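You operate a simulated robot arm through the tools that you are given. There is no shell and no other tool.

You run a simulated two-armed robot. Do the job below in one go: nothing can be reset, and whatever is moved stays where it is left.

Task
Read the yellow block on the colour meter and put it in the tray that the display names.
Fine: shut the cover to read, leave it open after; the light dial stays at DAY.

Only the result counts: the job must be done as asked and must still hold three seconds after the hand-in. Knocking over, shifting, dropping, spilling or breaking anything else fails it. A push-on lid holds only when it is set on centred and level and pressed home; a screw cap is set on level and turned clockwise until tight.

Robot
Two 7-joint arms with two-finger parallel grippers on one trunk that stands fixed in place. Base frame: the origin is at the foot of the trunk, x ahead of it, y to its left, z up. Lengths are in mm, angles in degrees, forces in N, time in s.
The left shoulder is at [70, 163, 1195], the right one opposite. With the tool pointing down near the work surface each hand reaches from about 340 to 860 mm from the base axis, measured 20 degrees to its own side. Payload 3.43 kg a hand.
The TCP of each hand is the grasp point between the finger pads, 34 mm short of the fingertips. In the tool frame z runs along the fingers and y along their closing line. Largest opening 128 mm; finger width 24, thickness 12; the body of the gripper, 48 by 130 mm, starts 96 mm behind the TCP.
Orientation is told as [roll, pitch, yaw] about the base's x, y, z axes, in that order, counted from this pose: with the fingers straight down and closing along the base's y, the tool's x points along the base's -x, its y along +y and its z along -z.

Tools
- The arms move only by the tool nudge_tool. It takes "left_motion", "right_motion" or both (then of equal length, played together; a hand with none holds still); each is text: rows parted by semicolons, each of 7 numbers parted by spaces: the shift along the tool's x, y, z in units of 50 mm (1.0 is 50 mm), then the turn, a rotation vector about the tool's x, y, z in units of 5 degrees (1.0 is 5 degrees), then the opening, from 0 (shut) to 1 (fully open). In form: x y z rx ry rz claw; .... A call has 1 to 20 rows; each row shifts and turns the commanded pose from where the row before left it, along the tool's axes as they then stand. A call with a number of a shift or a turn outside -1 to 1 is refused whole. A row lasts 0.2 s, in which the tool goes at most 50 mm and 8.6 degrees; a call with a longer step from one row to the next is refused whole, and so is a gripper value outside its range. A pose out of reach is approached as far as the arm can. The call stops where the force on the tool passes 40 N (or 10 N more than at its start, if that is more) or the arm is blocked; 0.2 s more then pass. The fingers move at their own pace (about 153 mm/s each) and stop on an object; they squeeze with about 39 N. The grip force told is the motor's: it shows also when the fingers shut on nothing. Time passes only in rows, and 0.2 s behind the last, so rows that do not move let the fingers close. The reply holds the time, the measured pose of the TCP, the force on the tool along the base axes, the opening and the grip force, in the units named above and with some noise, with the torque about the TCP (base axes, N m) and any sound that the robot's microphone picked up.
- Cameras (640 x 400 px; columns grow to the right, rows downward): "scene" is now at [114.9, 58.3, 1424.2]; the picture's right is [0.67, -0.75, -0.00], its down [-0.43, -0.38, -0.82] and it looks along [0.61, 0.55, -0.57] (base axes); focal length 316 px, centre (320, 200). "left" rides on the left gripper at [76, 11, -160] in its tool frame; the picture's right is [-0.15, 0.99, 0.00], its down [-0.88, -0.13, -0.46] and it looks along [-0.45, -0.07, 0.89] (tool axes); focal length 234 px, centre (320, 200). "right" rides on the right gripper at [76, -11, -160] in its tool frame; the picture's right is [0.15, 0.99, 0.00], its down [-0.88, 0.13, -0.46] and it looks along [-0.45, 0.07, 0.89] (tool axes); focal length 234 px, centre (320, 200). There is no depth. A picture from a camera that has moved, and an enlarged one, comes with that camera's place and axes in the base frame and with its lens.
- capture(camera): a new picture of that camera. No time passes.
- move_column(by): slides the trunk up (or, below 0, down) by that many mm; the arms and the scene camera ride with it, the base frame stays. It gives what a move gives, with no picture.
- pan_tilt(pan, tilt): turns the head with the scene camera to pan (to the left, within 86 degrees either way) and tilt (down, from -29 to 69), counted from straight ahead of the robot. It gives what a move gives.
- enlarge(camera, box): a new picture of the part [left, top, right, bottom] of that camera's present view, enlarged. No time passes.
- close_job(): hands the job in; it is judged then, once.

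Nothing tells you positions but the pictures and the camera data. Unless the task says otherwise, let go and move clear before handing in.

The tools are called after ">>>" as a command line: name --argument value ..., lists and objects as JSON in quotes. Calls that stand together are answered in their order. nudge_tool: Moves the arms, as the interface text tells. Its arguments: {"type":"object","properties":{"left_motion":{"type":"string"},"right_motion":{"type":"string"}},"required":[]} The other tools are called the same way: move_column (by) moves the trunk up or down; pan_tilt (pan, tilt) turns the head that bears the scene camera; capture (camera) takes a picture; enlarge (camera, box) takes an enlarged picture of a part of a camera's view; close_job () hands the job in.

At the start:

```text
time_s: 0.0
left_ee_pos: [450.8, 582.2, 1080.7]
left_tool_rot: [0.0, 0.0, 0.0]
left_ft_force: [-0.1, 0.4, -0.5]
left_wrist_torque: [0.01, 0.04, -0.02]
left_opening: 128.1
left_gripper_force: 0.0
right_ee_pos: [652.0, 100.4, 1119.4]
right_tool_rot: [-0.1, 0.0, 0.1]
right_ft_force: [-0.6, -0.5, -0.6]
right_wrist_torque: [0.03, 0.01, -0.03]
right_opening: 127.9
right_gripper_force: 0.1
trunk travel left (down, up): [-675.0, 265.0]
head pan, tilt (commanded): [41.8, 35.0]
```

scene: 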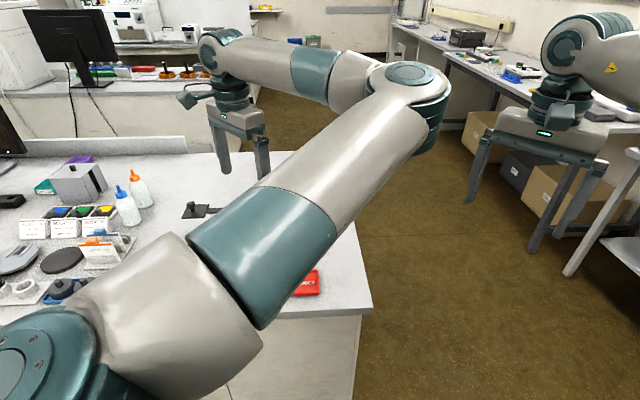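
right: 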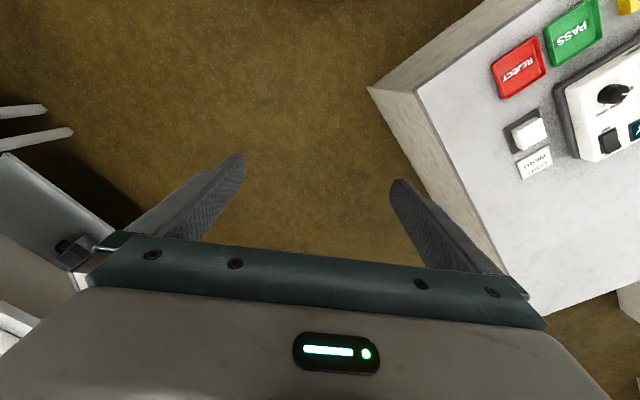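
left: 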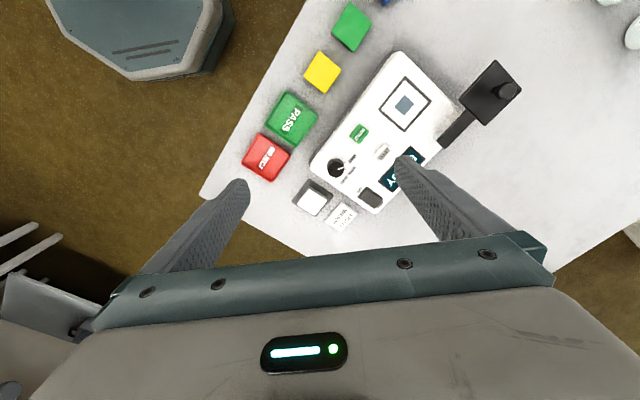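

I see the colour meter, its hinged cover (open), the yellow and green blocks and the red REJECT and green PASS trays in the left camera's view. I'll enlarge this before moving anything.

>>> enlarge --camera "left" --box '[230, 30, 530, 230]'

>>> enlarge --camera "right" --box '[440, 0, 640, 200]'

>>> enlarge --camera "left" --box '[310, 0, 640, 120]'

```text
2.00 times, centred on (380, 130) of left
camera zoom: at [375.7, 593.8, 1239.2], right [0.15, 0.99, 0.0], down [0.88, -0.13, 0.46], along [0.45, -0.07, -0.89], focal length 468 px, centre (200, 340)
```

zoom: 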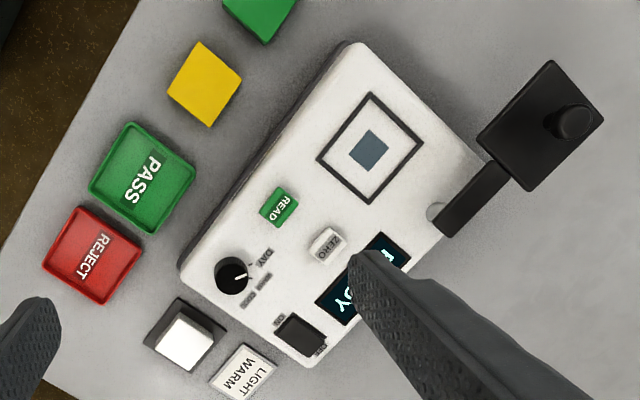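

```text
2.00 times, centred on (540, 100) of right
camera zoom: at [577.0, 89.3, 1277.3], right [-0.15, 0.99, 0.0], down [0.88, 0.13, 0.46], along [0.45, 0.07, -0.89], focal length 468 px, centre (-120, 400)
```

zoom: 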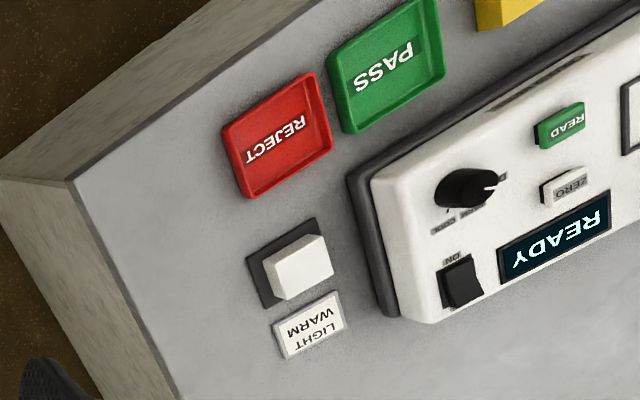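

```text
1.94 times, centred on (475, 60) of left
camera zoom: at [375.7, 593.8, 1239.2], right [0.15, 0.99, 0.0], down [0.88, -0.13, 0.46], along [0.45, -0.07, -0.89], focal length 454 px, centre (19, 472)
```

zoom: 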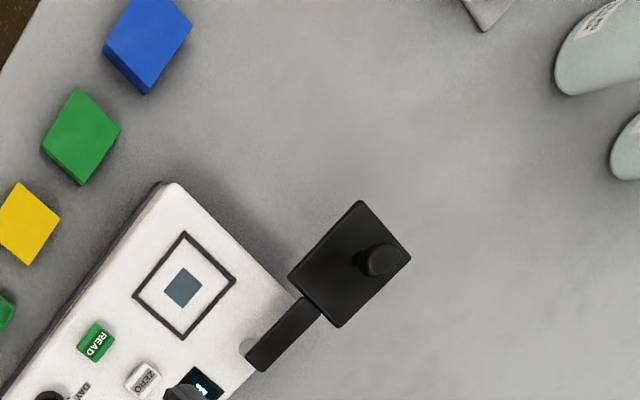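

The REJECT and PASS trays triangulate to roughly z = 768 (near [499, 460] and [432, 528]). The yellow block is near [364, 599], the meter pad near [434, 728], and the cover sits beyond it. I'll look at the rest of the scene before moving.

>>> enlarge --camera "scene" --box '[0, 130, 240, 310]'

>>> enlarge --camera "scene" --box '[160, 160, 340, 310]'

>>> enlarge --camera "left" --box '[420, 40, 540, 160]'

```text
2.22 times, centred on (120, 220) of scene
camera zoom: at [114.9, 58.3, 1424.2], right [0.67, -0.75, 0.0], down [-0.43, -0.38, -0.82], along [0.61, 0.55, -0.57], focal length 701 px, centre (764, 156)
```

zoom: 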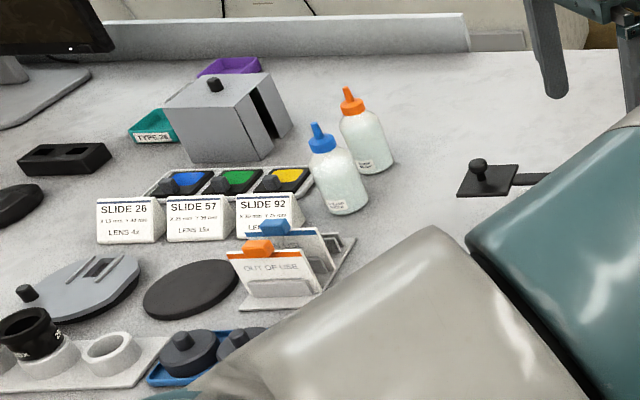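

```text
2.67 times, centred on (250, 235) of scene
camera zoom: at [114.9, 58.3, 1424.2], right [0.67, -0.75, 0.0], down [-0.43, -0.38, -0.82], along [0.61, 0.55, -0.57], focal length 841 px, centre (507, 107)
```

zoom: 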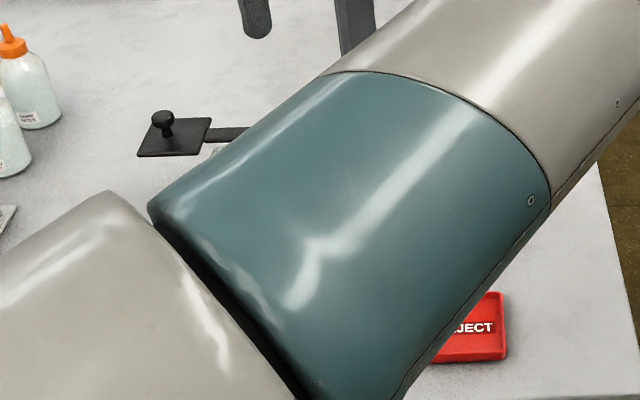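

```text
3.33 times, centred on (480, 100) of left
camera zoom: at [375.7, 593.8, 1239.2], right [0.15, 0.99, 0.0], down [0.88, -0.13, 0.46], along [0.45, -0.07, -0.89], focal length 781 px, centre (-213, 533)
```

zoom: 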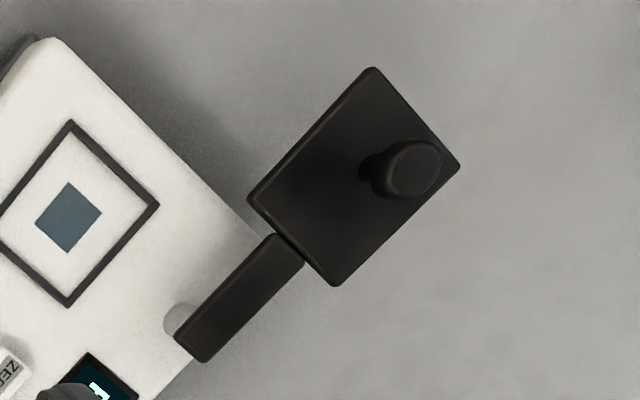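

The cover is a black plate with a knob on a bar that swings about an upright post at about [500, 794]. Open it sits at about [437, 869], and it should swing toward the robot and over the pad. I'll move the left hand to a better viewpoint above the meter.

>>> nudge_tool --left_motion "-0.25 0.8 0 0 0 0 1; -0.25 0.8 0 0 0 0 1; 0 0 0 0 0 0 1"

>>> capture --camera "left"

>>> capture --camera "scene"

```text
time_s: 0.8
left_ee_pos: [479.4, 660.3, 1081.6]
left_tool_rot: [0.1, 0.0, 0.0]
left_ft_force: [-0.3, -0.9, 1.3]
left_wrist_torque: [0.01, 0.01, 0.01]
left_opening: 128.0
left_gripper_force: 0.0
right_ee_pos: [651.8, 98.7, 1117.5]
right_tool_rot: [0.1, 0.1, -0.2]
right_ft_force: [-0.2, -0.1, 0.3]
right_wrist_torque: [0.02, -0.05, 0.01]
right_opening: 128.0
right_gripper_force: 0.0
trunk travel left (down, up): [-675.0, 265.0]
head pan, tilt (commanded): [41.8, 35.0]
```

```text
taken
camera left: at [402.5, 671.3, 1240.5], right [0.15, 0.99, 0.0], down [0.88, -0.13, 0.46], along [0.45, -0.07, -0.89], focal length 234 px, centre (320, 200)
```

left: 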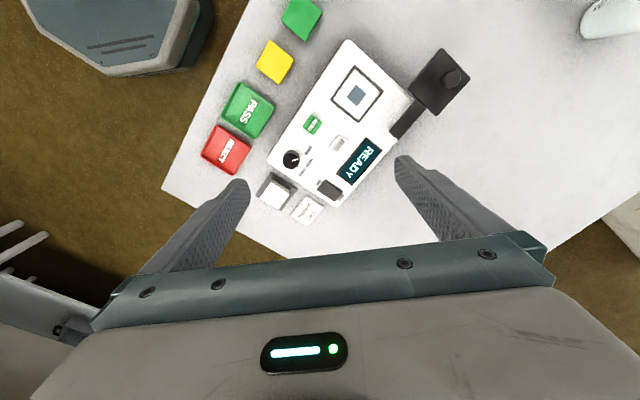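

```text
taken
camera scene: at [114.7, 56.5, 1424.3], right [0.67, -0.75, 0.0], down [-0.43, -0.38, -0.82], along [0.61, 0.55, -0.57], focal length 316 px, centre (320, 200)
```

scene: 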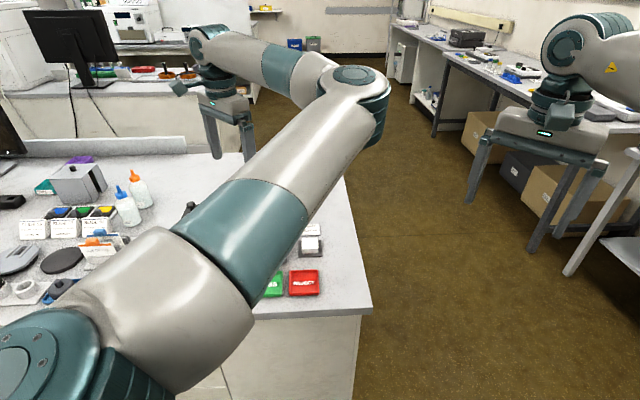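

>>> enlarge --camera "left" --box '[260, 30, 420, 130]'

>>> enlarge --camera "left" --box '[240, 120, 400, 220]'

>>> enlarge --camera "left" --box '[370, 20, 530, 120]'

>>> enlarge --camera "left" --box '[180, 0, 340, 100]'

```text
4.00 times, centred on (340, 80) of left
camera zoom: at [402.5, 671.3, 1240.5], right [0.15, 0.99, 0.0], down [0.88, -0.13, 0.46], along [0.45, -0.07, -0.89], focal length 937 px, centre (240, 680)
```

zoom: 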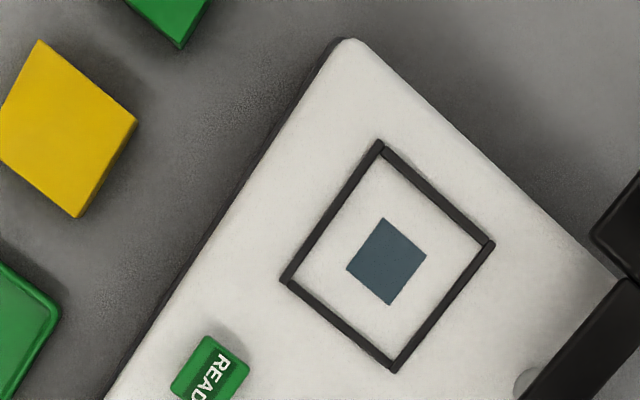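

```text
4.00 times, centred on (320, 170) of left
camera zoom: at [402.5, 671.3, 1240.5], right [0.15, 0.99, 0.0], down [0.88, -0.13, 0.46], along [0.45, -0.07, -0.89], focal length 937 px, centre (320, 320)
```

zoom: 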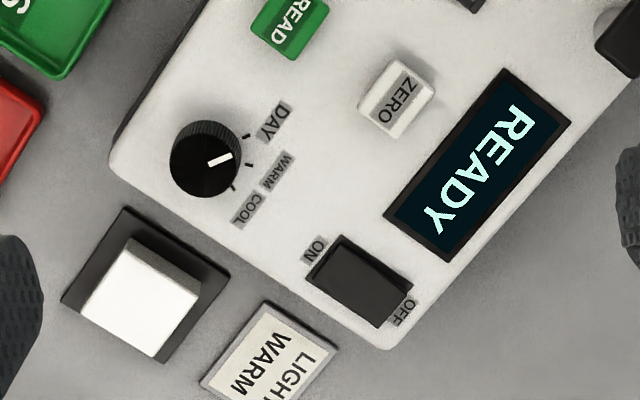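

```text
4.00 times, centred on (450, 70) of left
camera zoom: at [402.5, 671.3, 1240.5], right [0.15, 0.99, 0.0], down [0.88, -0.13, 0.46], along [0.45, -0.07, -0.89], focal length 937 px, centre (-200, 720)
```

zoom: 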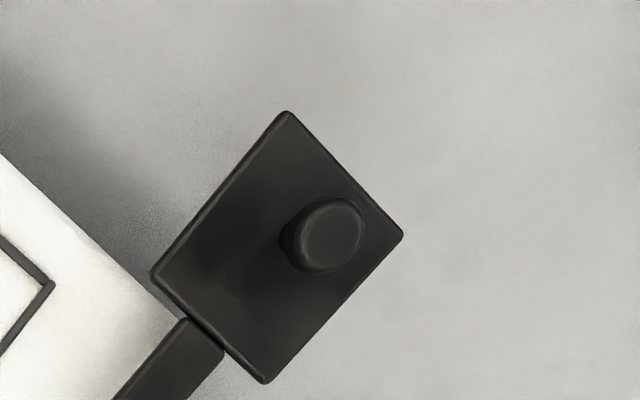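

```text
4.00 times, centred on (260, 50) of left
camera zoom: at [402.5, 671.3, 1240.5], right [0.15, 0.99, 0.0], down [0.88, -0.13, 0.46], along [0.45, -0.07, -0.89], focal length 937 px, centre (560, 800)
```

zoom: 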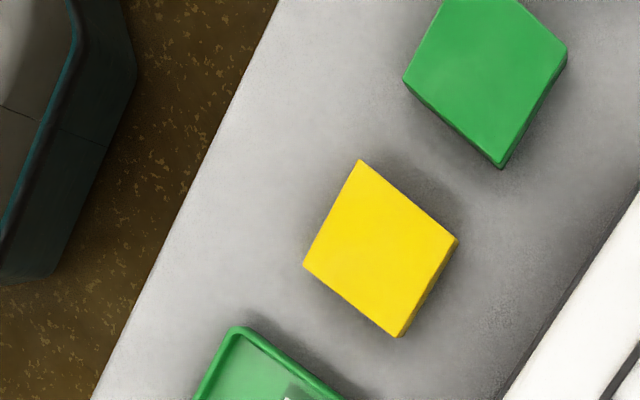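

The meter's top is at about z = 817, and the framed pad is centred at about [433, 728], turned 45°. The yellow block is centred at about [365, 600], about 47 mm square and also at 45°. The dial pointer looks to be at DAY. I'll bring the left hand above the yellow block and turn it 45° to line up with it.

>>> nudge_tool --left_motion "0.4432 -0.2488 0.6 0 0 0 0.65; 0.4432 -0.2488 0.6 0 0 0 0.65; 0.4432 -0.2488 0.6 0 0 0 0.65; 0.4432 -0.2488 0.6 0 0 0 0.65; 0.4432 -0.2488 0.6 0 0 0 0.65; 0 0 0 0 0 1 0.65; 0 0 0 0 0 1 0.65; 0 0 0 0 0 1 0.65; 0 0 0 0 0 1 0.65; 0 0 0 0 0 1 0.65; 0 0 0 0 0 1 0.65; 0 0 0 0 0 1 0.65; 0 0 0 0 0 1 0.65; 0 0 0 0 0 1 0.65; 0 0 0 0 0 0 0.65"

>>> capture --camera "left"

>>> capture --camera "scene"

```text
time_s: 4.0
left_ee_pos: [366.7, 600.3, 931.1]
left_tool_rot: [0.1, 0.1, -45.2]
left_ft_force: [-0.7, -0.3, 0.2]
left_wrist_torque: [-0.04, -0.01, 0.02]
left_opening: 83.2
left_gripper_force: 0.1
right_ee_pos: [652.5, 100.9, 1118.4]
right_tool_rot: [-0.1, -0.1, 0.0]
right_ft_force: [0.6, 0.0, 1.1]
right_wrist_torque: [-0.01, -0.02, -0.01]
right_opening: 127.7
right_gripper_force: 0.2
trunk travel left (down, up): [-675.0, 265.0]
head pan, tilt (commanded): [41.8, 35.0]
```

```text
taken
camera left: at [320.0, 662.2, 1088.9], right [0.8, 0.59, 0.0], down [0.53, -0.72, 0.46], along [0.27, -0.37, -0.89], focal length 234 px, centre (320, 200)
```

left: 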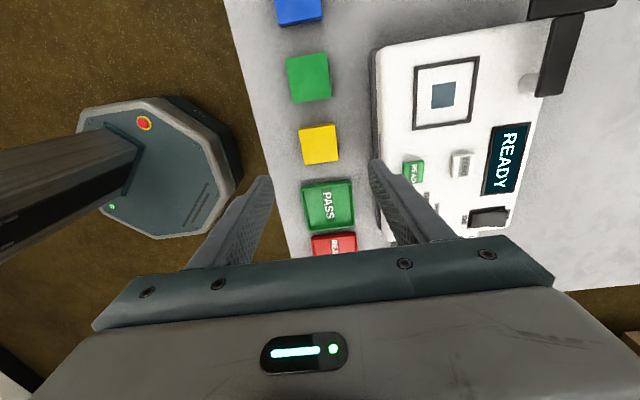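

```text
taken
camera scene: at [114.9, 58.3, 1424.2], right [0.67, -0.75, 0.0], down [-0.43, -0.38, -0.82], along [0.61, 0.55, -0.57], focal length 316 px, centre (320, 200)
```

scene: 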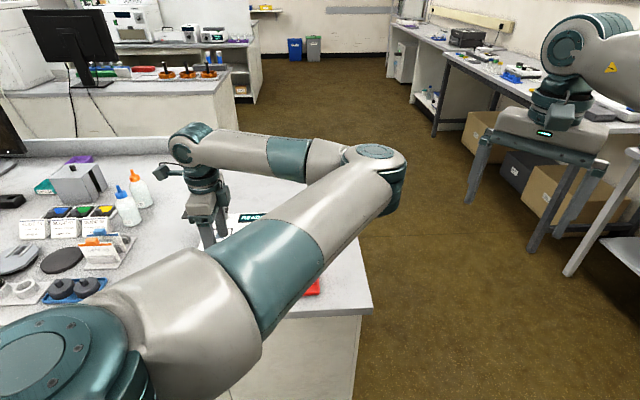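

The block is nearly square-on and under the hand. I'll zoom in to check the alignment, the trays and the dial.

>>> enlarge --camera "left" --box '[280, 110, 360, 160]'

>>> enlarge --camera "left" --box '[280, 170, 376, 260]'

>>> enlarge --camera "left" --box '[370, 40, 530, 240]'

```text
8.00 times, centred on (320, 135) of left
camera zoom: at [320.0, 662.2, 1088.9], right [0.8, 0.59, 0.0], down [0.53, -0.72, 0.46], along [0.27, -0.37, -0.89], focal length 1873 px, centre (320, 720)
```

zoom: 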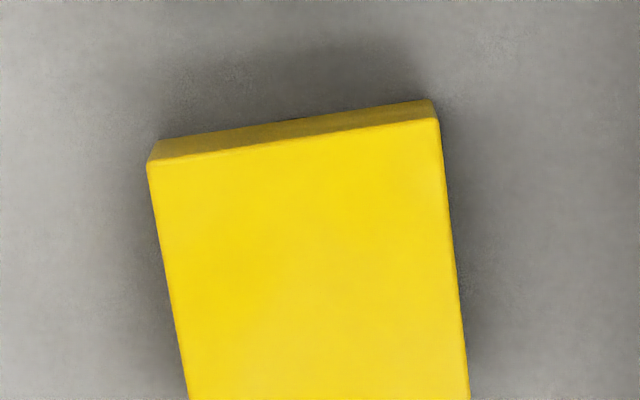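

```text
4.44 times, centred on (328, 215) of left
camera zoom: at [320.0, 662.2, 1088.9], right [0.8, 0.59, 0.0], down [0.53, -0.72, 0.46], along [0.27, -0.37, -0.89], focal length 1041 px, centre (284, 133)
```

zoom: 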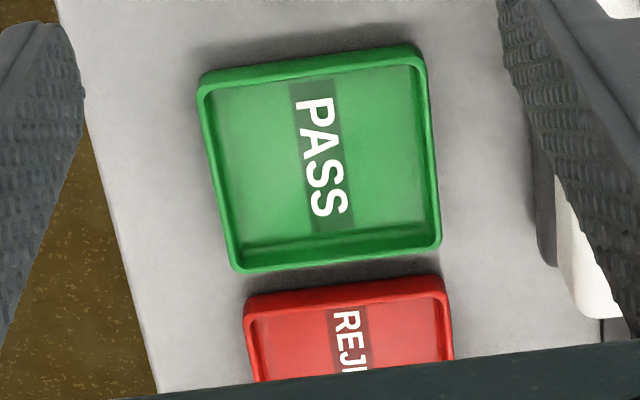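

```text
2.00 times, centred on (450, 140) of left
camera zoom: at [320.0, 662.2, 1088.9], right [0.8, 0.59, 0.0], down [0.53, -0.72, 0.46], along [0.27, -0.37, -0.89], focal length 468 px, centre (60, 320)
```

zoom: 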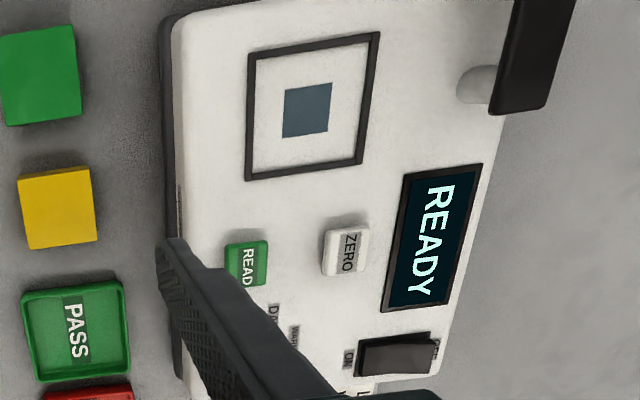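

The hand is centred over the block to within about 1 mm and aligned at 45°. The block's top is near z = 780 and the table near z = 760. I'll go down part of the way and check the heights.

>>> nudge_tool --left_motion "0 0 0.6 0 0 0 0.65; 0 0 0.6 0 0 0 0.65; 0 0 0.4 0 0 0 0.65; 0 0 0 0 0 0 0.65"

>>> capture --camera "left"

>>> enlarge --camera "left" --box '[260, 120, 380, 200]'

```text
time_s: 5.0
left_ee_pos: [367.2, 603.4, 850.0]
left_tool_rot: [0.0, 0.0, -45.0]
left_ft_force: [-0.2, -0.2, 0.6]
left_wrist_torque: [0.03, -0.03, -0.01]
left_opening: 83.2
left_gripper_force: 0.1
right_ee_pos: [651.0, 101.0, 1117.2]
right_tool_rot: [0.0, 0.1, -0.1]
right_ft_force: [-0.4, 0.4, 0.3]
right_wrist_torque: [-0.01, 0.0, 0.0]
right_opening: 127.8
right_gripper_force: 0.0
trunk travel left (down, up): [-675.0, 265.0]
head pan, tilt (commanded): [41.8, 35.0]
```

```text
taken
camera left: at [321.6, 663.7, 1009.1], right [0.8, 0.6, 0.0], down [0.53, -0.71, 0.46], along [0.27, -0.37, -0.89], focal length 234 px, centre (320, 200)
```

left: 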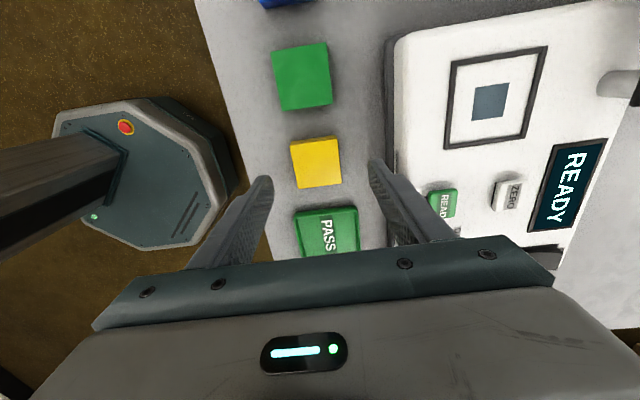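

```text
5.00 times, centred on (320, 160) of left
camera zoom: at [321.6, 663.7, 1009.1], right [0.8, 0.6, 0.0], down [0.53, -0.71, 0.46], along [0.27, -0.37, -0.89], focal length 1171 px, centre (320, 400)
```

zoom: 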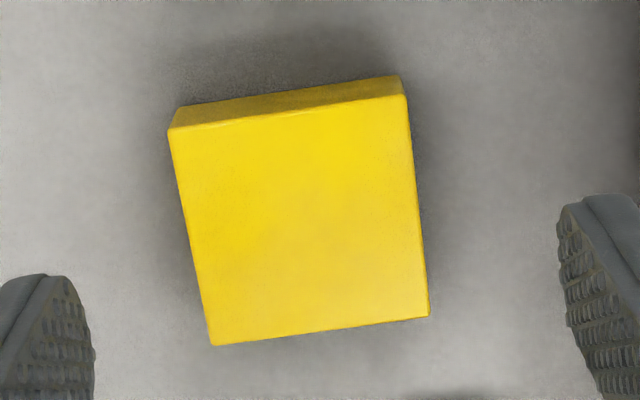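

The block sits about 4 mm to one side along the closing line, so I'll correct that. I'll also go a little lower, staying above the block top, to measure the heights better.

>>> nudge_tool --left_motion "0 -0.074 0.2 0 0 0 0.65; 0 0 0.3 0 0 0 0.65; 0 0 0 0 0 0 0.65; 0 0 0 0 0 0 0.65"

>>> capture --camera "left"

>>> enlarge --camera "left" --box '[240, 120, 400, 220]'

```text
time_s: 6.0
left_ee_pos: [363.8, 597.2, 825.2]
left_tool_rot: [-0.1, 0.1, -45.0]
left_ft_force: [-0.9, 0.6, 0.1]
left_wrist_torque: [-0.02, -0.02, 0.02]
left_opening: 83.1
left_gripper_force: 0.1
right_ee_pos: [651.5, 99.7, 1118.4]
right_tool_rot: [0.0, 0.1, 0.0]
right_ft_force: [0.6, -0.3, -0.6]
right_wrist_torque: [-0.01, 0.0, 0.02]
right_opening: 128.0
right_gripper_force: 0.1
trunk travel left (down, up): [-675.0, 265.0]
head pan, tilt (commanded): [41.8, 35.0]
```

```text
taken
camera left: at [317.9, 659.2, 984.2], right [0.8, 0.6, 0.0], down [0.53, -0.71, 0.46], along [0.27, -0.37, -0.89], focal length 234 px, centre (320, 200)
```

left: 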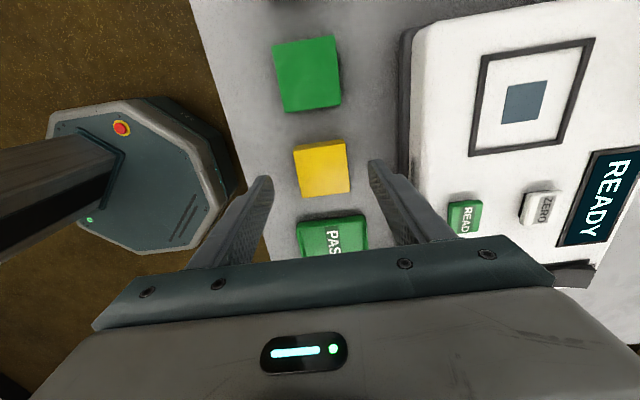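

```text
4.00 times, centred on (320, 170) of left
camera zoom: at [317.9, 659.2, 984.2], right [0.8, 0.6, 0.0], down [0.53, -0.71, 0.46], along [0.27, -0.37, -0.89], focal length 937 px, centre (320, 320)
```

zoom: 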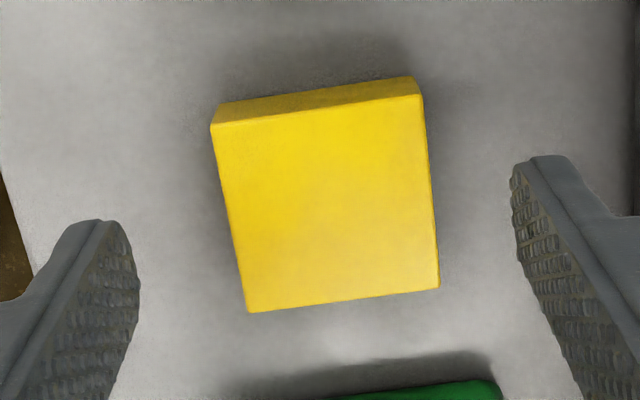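

The block top is at about z = 777 and the table at about 758. The block is within 2 mm of centre. I'll lower the fingertips to about 9 mm above the table and close on the block.

>>> nudge_tool --left_motion "0 0.03 0.16 0 0 0 0.65; 0 0 0.16 0 0 0 0.65; 0 0 0.16 0 0 0 0.65; 0 0 0 0 0 0 0.65; 0 0 0 0 0 0 0.3; 0 0 0 0 0 0 0.3; 0 0 0 0 0 0 0.3; 0 0 0 0 0 0 0.3"

>>> enlarge --camera "left" --box '[240, 110, 400, 210]'

```text
time_s: 7.8
left_ee_pos: [364.5, 599.5, 801.9]
left_tool_rot: [0.1, 0.0, -45.0]
left_ft_force: [-0.4, 0.8, -0.2]
left_wrist_torque: [0.01, -0.01, 0.02]
left_opening: 47.2
left_gripper_force: 39.4
right_ee_pos: [652.4, 100.7, 1119.1]
right_tool_rot: [0.1, 0.0, 0.0]
right_ft_force: [-0.4, 0.3, -0.3]
right_wrist_torque: [0.0, 0.03, -0.02]
right_opening: 127.8
right_gripper_force: 0.1
trunk travel left (down, up): [-675.0, 265.0]
head pan, tilt (commanded): [41.8, 35.0]
```

```text
4.00 times, centred on (320, 160) of left
camera zoom: at [319.0, 660.7, 960.6], right [0.8, 0.6, 0.0], down [0.53, -0.71, 0.46], along [0.27, -0.37, -0.89], focal length 937 px, centre (320, 360)
```

zoom: 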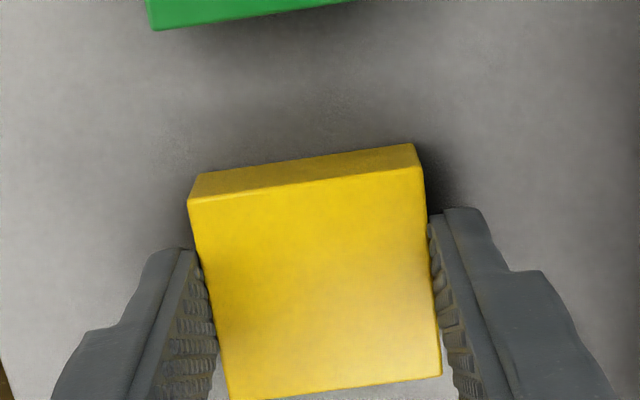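

The block is gripped with an opening of 47 mm. I'll lift it and carry it to just above the framed pad.

>>> nudge_tool --left_motion "0 0 -0.5 0 0 0 0.3; 0 0 -0.7 0 0 0 0.3; 0 0 -0.6 0 0 0 0.3; 0.213 0.698 0 0 0 0 0.3; 0.213 0.698 0 0 0 0 0.3; 0.213 0.698 0 0 0 0 0.3; 0.213 0.698 0 0 0 0 0.3; 0 0 0 0 0 0 0.3; 0 0 0 0 0 0 0.3"

>>> capture --camera "left"

>>> enlarge --camera "left" --box '[240, 100, 400, 200]'

```text
time_s: 9.8
left_ee_pos: [434.5, 728.0, 891.2]
left_tool_rot: [0.0, 0.0, -45.0]
left_ft_force: [-0.3, 0.3, -1.4]
left_wrist_torque: [0.04, 0.0, -0.01]
left_opening: 47.0
left_gripper_force: 39.0
right_ee_pos: [652.1, 100.6, 1119.2]
right_tool_rot: [0.0, 0.0, -0.1]
right_ft_force: [0.0, -0.1, -0.3]
right_wrist_torque: [-0.01, 0.02, 0.01]
right_opening: 127.8
right_gripper_force: 0.1
trunk travel left (down, up): [-675.0, 265.0]
head pan, tilt (commanded): [41.8, 35.0]
```

```text
taken
camera left: at [387.9, 789.9, 1049.1], right [0.8, 0.6, 0.0], down [0.53, -0.71, 0.46], along [0.27, -0.37, -0.89], focal length 234 px, centre (320, 200)
```

left: 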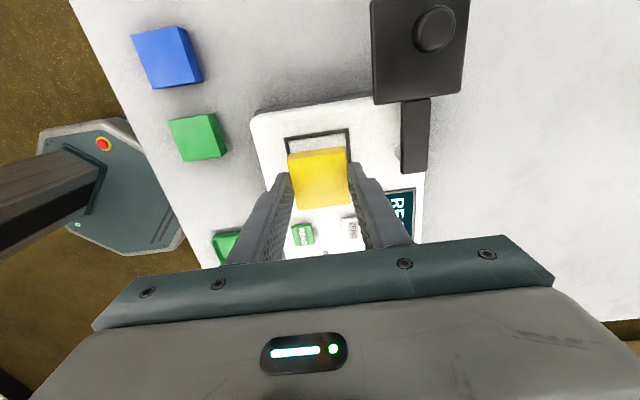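

```text
4.00 times, centred on (320, 150) of left
camera zoom: at [387.9, 789.9, 1049.1], right [0.8, 0.6, 0.0], down [0.53, -0.71, 0.46], along [0.27, -0.37, -0.89], focal length 937 px, centre (320, 400)
```

zoom: 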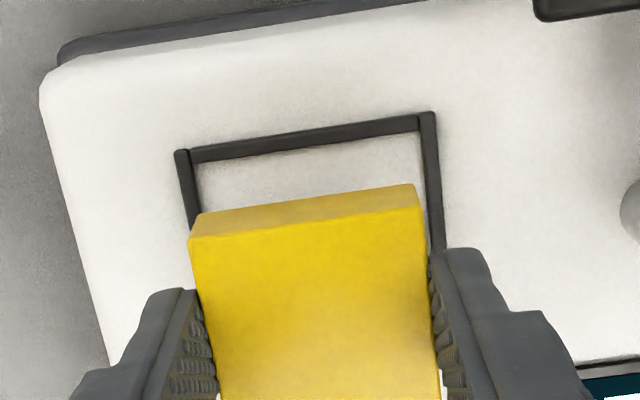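

The held block is centred over the frame to within about 1 mm. I'll lower it most of the way and check.

>>> nudge_tool --left_motion "0 0 0.16 0 0 0 0.3; 0 0 0.16 0 0 0 0.3; 0 0 0.14 0 0 0 0.3; 0 0 0 0 0 0 0.3; 0 0 0 0 0 0 0.3"

>>> enlarge --camera "left" --box '[240, 100, 400, 200]'

```text
time_s: 11.0
left_ee_pos: [433.0, 728.0, 868.9]
left_tool_rot: [0.0, 0.1, -45.0]
left_ft_force: [-0.1, 0.4, -1.2]
left_wrist_torque: [-0.01, 0.01, -0.04]
left_opening: 47.3
left_gripper_force: 39.2
right_ee_pos: [652.2, 101.0, 1118.5]
right_tool_rot: [0.0, 0.0, 0.0]
right_ft_force: [0.1, 0.6, 0.0]
right_wrist_torque: [-0.04, -0.05, 0.01]
right_opening: 128.0
right_gripper_force: 0.1
trunk travel left (down, up): [-675.0, 265.0]
head pan, tilt (commanded): [41.8, 35.0]
```

```text
4.00 times, centred on (320, 150) of left
camera zoom: at [386.4, 789.5, 1027.1], right [0.8, 0.6, 0.0], down [0.53, -0.71, 0.46], along [0.27, -0.37, -0.89], focal length 937 px, centre (320, 400)
```

zoom: 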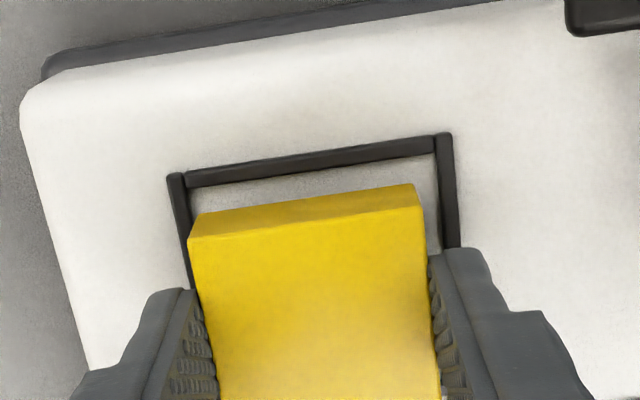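

The block is still within about 1.5 mm of the frame's centre. I'll make a small correction and lower it the last few millimetres, watching the force.

>>> nudge_tool --left_motion "0 0.02 0.04 0 0 0 0.3; 0 0 0.04 0 0 0 0.3; 0 0 0.03 0 0 0 0.3; 0 0 0 0 0 0 0.3"

>>> enlarge --camera "left" --box '[240, 100, 400, 200]'

```text
time_s: 12.0
left_ee_pos: [433.1, 728.4, 862.7]
left_tool_rot: [-0.1, -0.1, -45.1]
left_ft_force: [-0.3, -0.9, -0.3]
left_wrist_torque: [0.02, 0.0, 0.01]
left_opening: 46.8
left_gripper_force: 39.0
right_ee_pos: [653.4, 101.4, 1118.3]
right_tool_rot: [0.0, 0.0, -0.1]
right_ft_force: [-0.7, -0.3, -0.4]
right_wrist_torque: [-0.01, -0.01, 0.02]
right_opening: 127.9
right_gripper_force: 0.1
trunk travel left (down, up): [-675.0, 265.0]
head pan, tilt (commanded): [41.8, 35.0]
```

```text
4.00 times, centred on (320, 150) of left
camera zoom: at [387.4, 790.3, 1021.0], right [0.8, 0.6, 0.0], down [0.53, -0.72, 0.46], along [0.27, -0.37, -0.89], focal length 937 px, centre (320, 400)
```

zoom: 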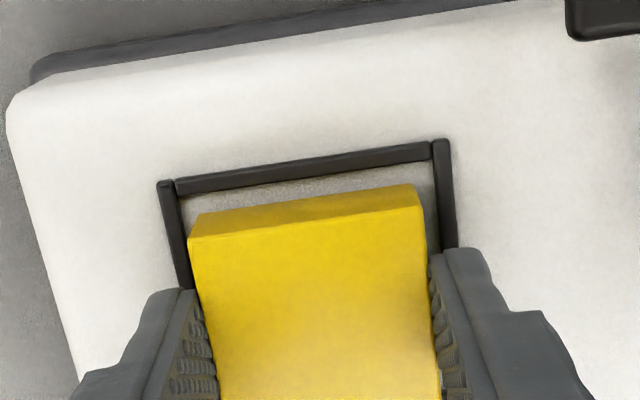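

There's no contact yet. I'll keep lowering in 1 mm steps.

>>> nudge_tool --left_motion "0 0 0.02 0 0 0 0.3; 0 0 0.02 0 0 0 0.3; 0 0 0 0 0 0 0.3"

```text
time_s: 12.8
left_ee_pos: [434.4, 728.6, 862.1]
left_tool_rot: [0.1, 0.0, -45.0]
left_ft_force: [0.0, -0.4, -1.6]
left_wrist_torque: [0.0, 0.01, -0.02]
left_opening: 47.3
left_gripper_force: 39.3
right_ee_pos: [652.1, 100.0, 1118.5]
right_tool_rot: [0.0, 0.0, 0.0]
right_ft_force: [0.0, 0.0, -0.9]
right_wrist_torque: [0.0, 0.0, -0.01]
right_opening: 127.9
right_gripper_force: 0.1
trunk travel left (down, up): [-675.0, 265.0]
head pan, tilt (commanded): [41.8, 35.0]
```

>>> nudge_tool --left_motion "0 0 0.02 0 0 0 0.3; 0 0 0.02 0 0 0 0.3; 0 0 0 0 0 0 0.3"

```text
time_s: 13.6
left_ee_pos: [433.4, 728.1, 859.8]
left_tool_rot: [0.0, 0.0, -45.0]
left_ft_force: [0.0, 0.8, 3.2]
left_wrist_torque: [-0.04, 0.1, -0.03]
left_opening: 47.4
left_gripper_force: 38.9
right_ee_pos: [651.6, 100.1, 1118.6]
right_tool_rot: [0.1, -0.1, 0.0]
right_ft_force: [0.0, 0.1, 0.0]
right_wrist_torque: [-0.04, 0.01, 0.01]
right_opening: 128.0
right_gripper_force: 0.1
trunk travel left (down, up): [-675.0, 265.0]
head pan, tilt (commanded): [41.8, 35.0]
```

The first sign of contact is here, at about 3 N. I'll go one more millimetre to seat the block and look.

>>> nudge_tool --left_motion "0 0 0.02 0 0 0 0.3; 0 0 0 0 0 0 0.3"

>>> enlarge --camera "left" --box '[240, 100, 400, 200]'

```text
time_s: 14.2
left_ee_pos: [432.9, 728.1, 859.8]
left_tool_rot: [0.1, 0.1, -45.0]
left_ft_force: [0.6, 3.6, 11.1]
left_wrist_torque: [-0.07, 0.1, -0.03]
left_opening: 47.2
left_gripper_force: 38.8
right_ee_pos: [650.0, 99.8, 1119.1]
right_tool_rot: [0.0, 0.0, 0.0]
right_ft_force: [-0.4, 0.9, 0.3]
right_wrist_torque: [0.01, 0.01, -0.02]
right_opening: 127.9
right_gripper_force: 0.1
trunk travel left (down, up): [-675.0, 265.0]
head pan, tilt (commanded): [41.8, 35.0]
```

```text
4.00 times, centred on (320, 150) of left
camera zoom: at [386.9, 789.5, 1018.6], right [0.8, 0.6, 0.0], down [0.53, -0.72, 0.45], along [0.27, -0.36, -0.89], focal length 937 px, centre (320, 400)
```

zoom: 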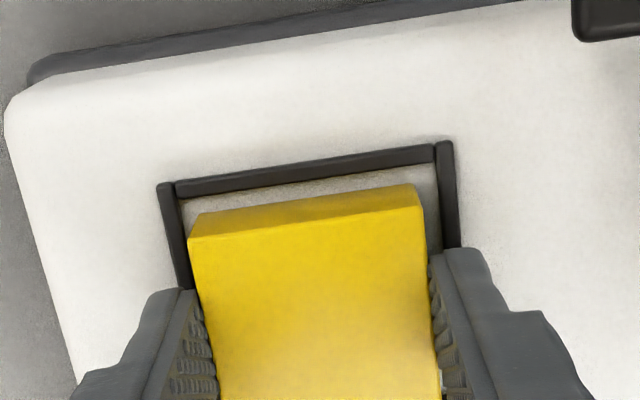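

The block is seated with an 11 N press. I'll open the fingers and back off straight up, then check how it sits.

>>> nudge_tool --left_motion "0 0 0 0 0 0 0.5; 0 0 0 0 0 0 0.5; 0 0 -0.3 0 0 0 0.5; 0 0 -0.6 0 0 0 0.5; 0 0 -0.8 0 0 0 0.5; 0 0 -0.8 0 0 0 0.5; 0 0 0 0 0 0 0.5"

>>> capture --camera "left"

>>> enlarge --camera "left" --box '[240, 70, 400, 170]'

```text
time_s: 15.8
left_ee_pos: [435.0, 729.2, 984.7]
left_tool_rot: [-0.1, 0.0, -45.0]
left_ft_force: [0.1, 0.3, 0.3]
left_wrist_torque: [0.02, 0.01, 0.0]
left_opening: 63.9
left_gripper_force: 0.0
right_ee_pos: [652.5, 100.7, 1119.4]
right_tool_rot: [0.0, 0.0, 0.0]
right_ft_force: [0.5, 0.2, -0.1]
right_wrist_torque: [0.01, 0.0, 0.01]
right_opening: 127.7
right_gripper_force: 0.0
trunk travel left (down, up): [-675.0, 265.0]
head pan, tilt (commanded): [41.8, 35.0]
```

```text
taken
camera left: at [388.8, 791.5, 1142.1], right [0.8, 0.6, 0.0], down [0.53, -0.71, 0.46], along [0.27, -0.37, -0.89], focal length 234 px, centre (320, 200)
```

left: 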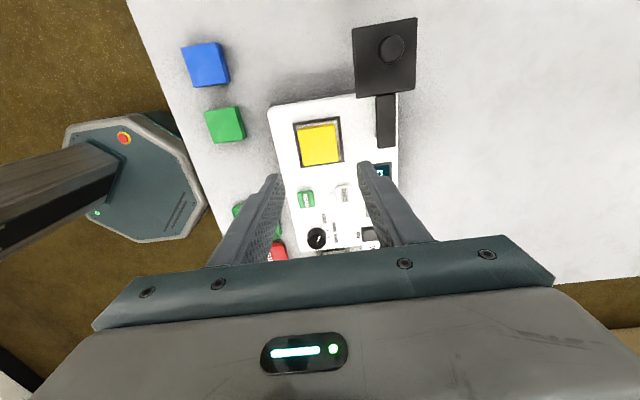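

```text
4.00 times, centred on (320, 120) of left
camera zoom: at [388.8, 791.5, 1142.1], right [0.8, 0.6, 0.0], down [0.53, -0.71, 0.46], along [0.27, -0.37, -0.89], focal length 937 px, centre (320, 520)
```

zoom: 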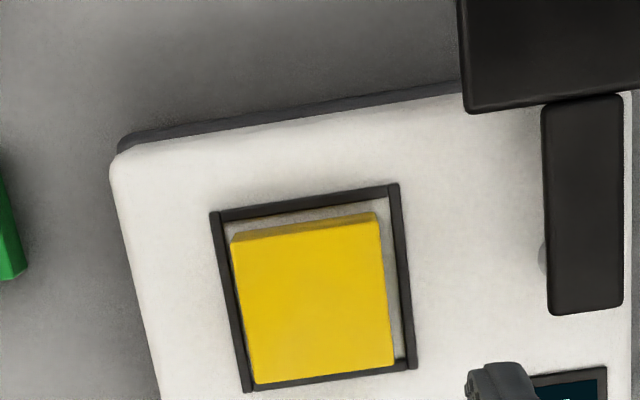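

The block sits inside the frame. Next I'll look closely at the cover, knob and post from here.

>>> enlarge --camera "left" --box '[330, 0, 490, 160]'

>>> capture --camera "scene"

>>> enlarge --camera "left" --box '[280, 170, 400, 260]'

```text
2.50 times, centred on (410, 80) of left
camera zoom: at [388.8, 791.5, 1142.1], right [0.8, 0.6, 0.0], down [0.53, -0.71, 0.46], along [0.27, -0.37, -0.89], focal length 585 px, centre (95, 500)
```

zoom: 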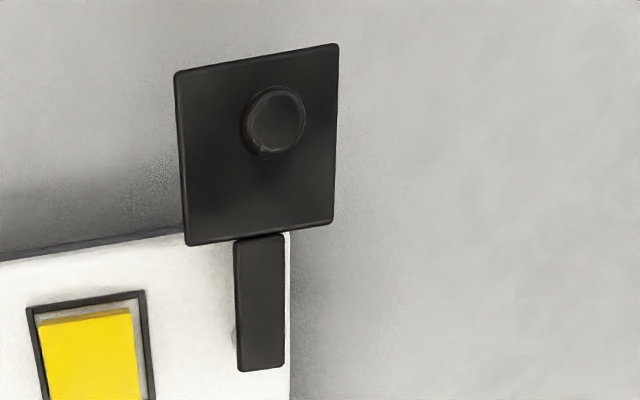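

```text
taken
camera scene: at [115.3, 58.9, 1424.1], right [0.67, -0.75, 0.0], down [-0.43, -0.38, -0.82], along [0.61, 0.55, -0.57], focal length 316 px, centre (320, 200)
```

scene: 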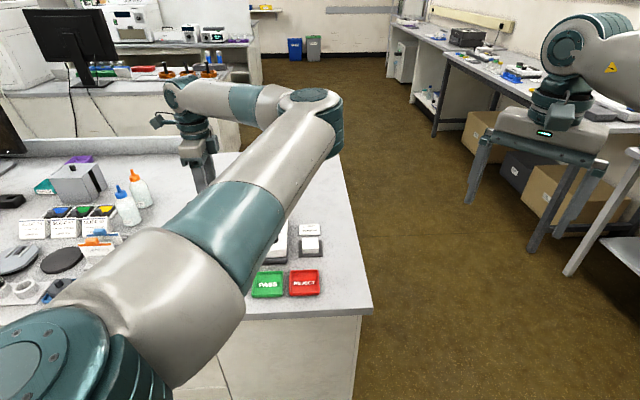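

```text
4.44 times, centred on (340, 215) of left
camera zoom: at [388.8, 791.5, 1142.1], right [0.8, 0.6, 0.0], down [0.53, -0.71, 0.46], along [0.27, -0.37, -0.89], focal length 1041 px, centre (231, 133)
```

zoom: 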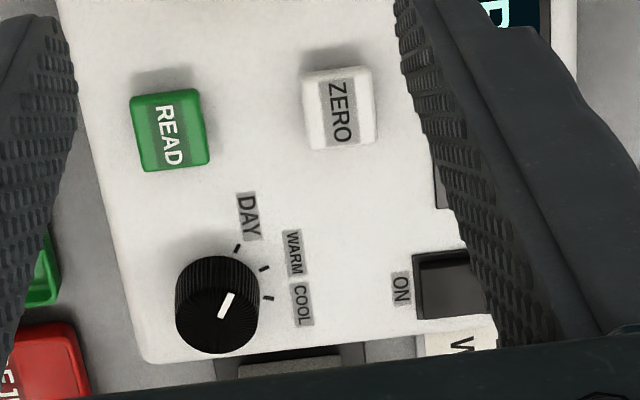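

The dial pointer lines up with DAY. The cover pivots at about [493, 788] with a radius of about 85 mm, swinging 90° toward the robot to lie over the pad. The knob is near [428, 856], with its top at z of about 873. I'll move above the knob and check that I can reach it.

>>> nudge_tool --left_motion "0.632 0.566 0.1 0 0 0 0.4; 0.632 0.566 0.2 0 0 0 0.4; 0.632 0.566 0.2 0 0 0 0.4; 0 0 0 0 0 0 0.4; 0 0 0 0 0 0 0.4"

>>> capture --camera "left"

>>> capture --camera "scene"

```text
time_s: 17.0
left_ee_pos: [426.2, 857.1, 956.1]
left_tool_rot: [-0.1, -0.1, -45.1]
left_ft_force: [0.2, -0.5, 0.4]
left_wrist_torque: [-0.02, -0.01, 0.0]
left_opening: 50.9
left_gripper_force: 0.0
right_ee_pos: [651.1, 100.8, 1118.7]
right_tool_rot: [0.0, 0.0, 0.0]
right_ft_force: [0.5, 0.7, -0.9]
right_wrist_torque: [-0.01, -0.02, 0.04]
right_opening: 128.0
right_gripper_force: 0.0
trunk travel left (down, up): [-675.0, 265.0]
head pan, tilt (commanded): [41.8, 35.0]
```

```text
taken
camera left: at [380.3, 918.2, 1115.7], right [0.8, 0.6, 0.0], down [0.53, -0.71, 0.46], along [0.27, -0.37, -0.89], focal length 234 px, centre (320, 200)
```

left: 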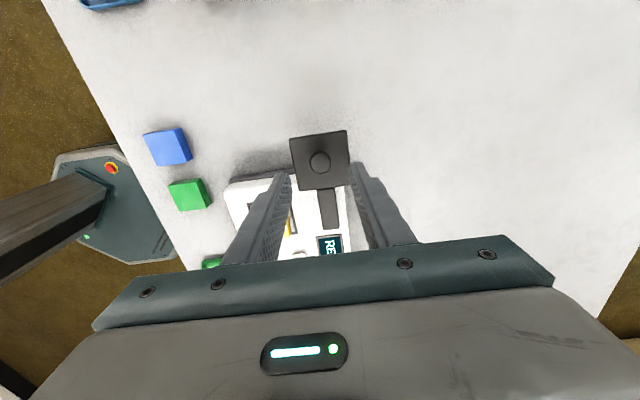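

```text
taken
camera scene: at [114.8, 58.5, 1424.2], right [0.67, -0.75, 0.0], down [-0.43, -0.38, -0.82], along [0.61, 0.55, -0.57], focal length 316 px, centre (320, 200)
```

scene: 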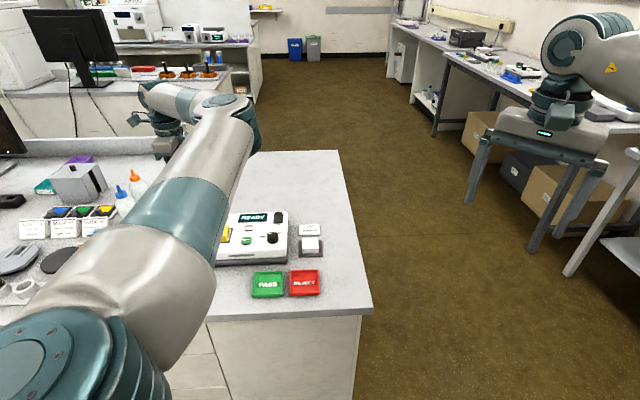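

The knob is within reach with the hand straight down, and the scene camera now sees the display. I'll zoom in to check the alignment over the knob.

>>> enlarge --camera "left" --box '[260, 110, 380, 200]'

>>> enlarge --camera "scene" --box '[190, 190, 350, 310]'

```text
4.44 times, centred on (320, 155) of left
camera zoom: at [380.3, 918.2, 1115.7], right [0.8, 0.6, 0.0], down [0.53, -0.71, 0.46], along [0.27, -0.37, -0.89], focal length 1041 px, centre (320, 400)
```

zoom: 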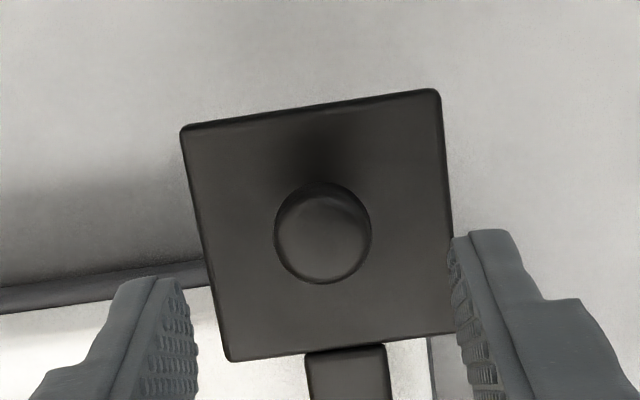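

```text
3.33 times, centred on (270, 250) of scene
camera zoom: at [114.8, 58.5, 1424.2], right [0.67, -0.75, 0.0], down [-0.43, -0.38, -0.82], along [0.61, 0.55, -0.57], focal length 1052 px, centre (487, 33)
```

zoom: 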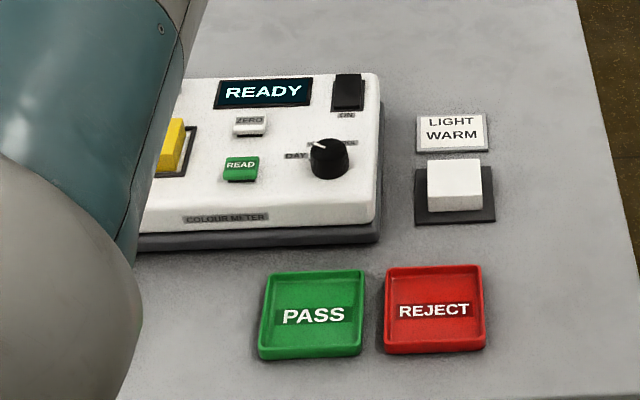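

The hand is centred over the knob to within about 2 mm. I'll go down around it, with the fingertips just above the plate, and bring the fingers in loosely around it.

>>> nudge_tool --left_motion "-0.03 0 0.44 0 0 0 0.4; 0 0 0.44 0 0 0 0.4; 0 0 0.42 0 0 0 0.4; 0 0 0 0 0 0 0.4; 0 0 0 0 0 0 0.4"

>>> enlarge --camera "left" --box '[240, 110, 400, 210]'

```text
time_s: 18.2
left_ee_pos: [427.3, 854.0, 892.2]
left_tool_rot: [0.0, 0.1, -45.0]
left_ft_force: [0.4, -0.2, 0.3]
left_wrist_torque: [-0.01, 0.02, 0.0]
left_opening: 51.2
left_gripper_force: 0.0
right_ee_pos: [652.6, 100.7, 1118.9]
right_tool_rot: [0.0, 0.0, 0.0]
right_ft_force: [0.2, 0.0, -0.2]
right_wrist_torque: [-0.03, 0.03, 0.01]
right_opening: 127.8
right_gripper_force: 0.0
trunk travel left (down, up): [-675.0, 265.0]
head pan, tilt (commanded): [41.8, 35.0]
```

```text
4.00 times, centred on (320, 160) of left
camera zoom: at [380.8, 917.4, 1050.3], right [0.8, 0.6, 0.0], down [0.53, -0.71, 0.46], along [0.27, -0.37, -0.89], focal length 937 px, centre (320, 360)
```

zoom: 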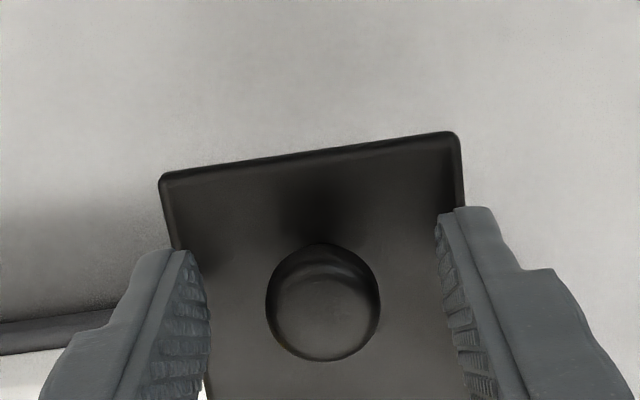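

The knob sits between the fingers. I'll narrow them to about 28 mm and start the arc with a few rows to see that the cover follows.

>>> nudge_tool --left_motion "0 0 0 0 0 0 0.22; 0 0 0 0 0 0 0.22; -0.00715 -0.1638 0 0 0 -1 0.22; -0.00715 -0.1638 0 0 0 -1 0.22; -0.00715 -0.1638 0 0 0 -1 0.22; -0.00715 -0.1638 0 0 0 -1 0.22; 0 0 0 0 0 0 0.22"

>>> capture --camera "left"

```text
time_s: 19.8
left_ee_pos: [408.1, 827.2, 892.3]
left_tool_rot: [0.0, 0.0, -25.0]
left_ft_force: [-0.8, 0.2, 0.7]
left_wrist_torque: [0.03, -0.02, 0.0]
left_opening: 28.1
left_gripper_force: 0.0
right_ee_pos: [651.5, 100.7, 1118.5]
right_tool_rot: [0.0, 0.0, 0.0]
right_ft_force: [-0.2, 0.4, -1.0]
right_wrist_torque: [0.02, 0.02, -0.03]
right_opening: 127.9
right_gripper_force: 0.0
trunk travel left (down, up): [-675.0, 265.0]
head pan, tilt (commanded): [41.8, 35.0]
```

```text
taken
camera left: at [344.4, 869.6, 1050.9], right [0.55, 0.83, 0.0], down [0.74, -0.49, 0.46], along [0.38, -0.25, -0.89], focal length 234 px, centre (320, 200)
```

left: 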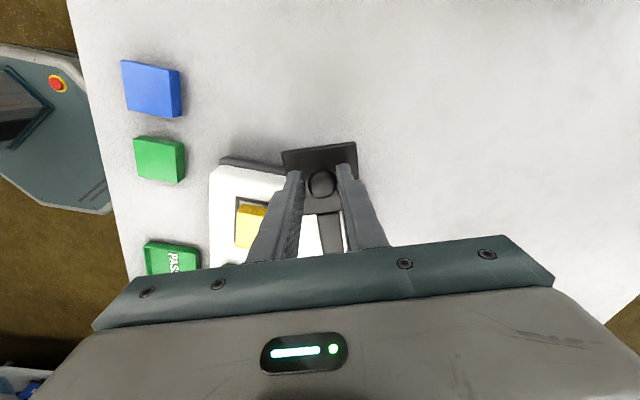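

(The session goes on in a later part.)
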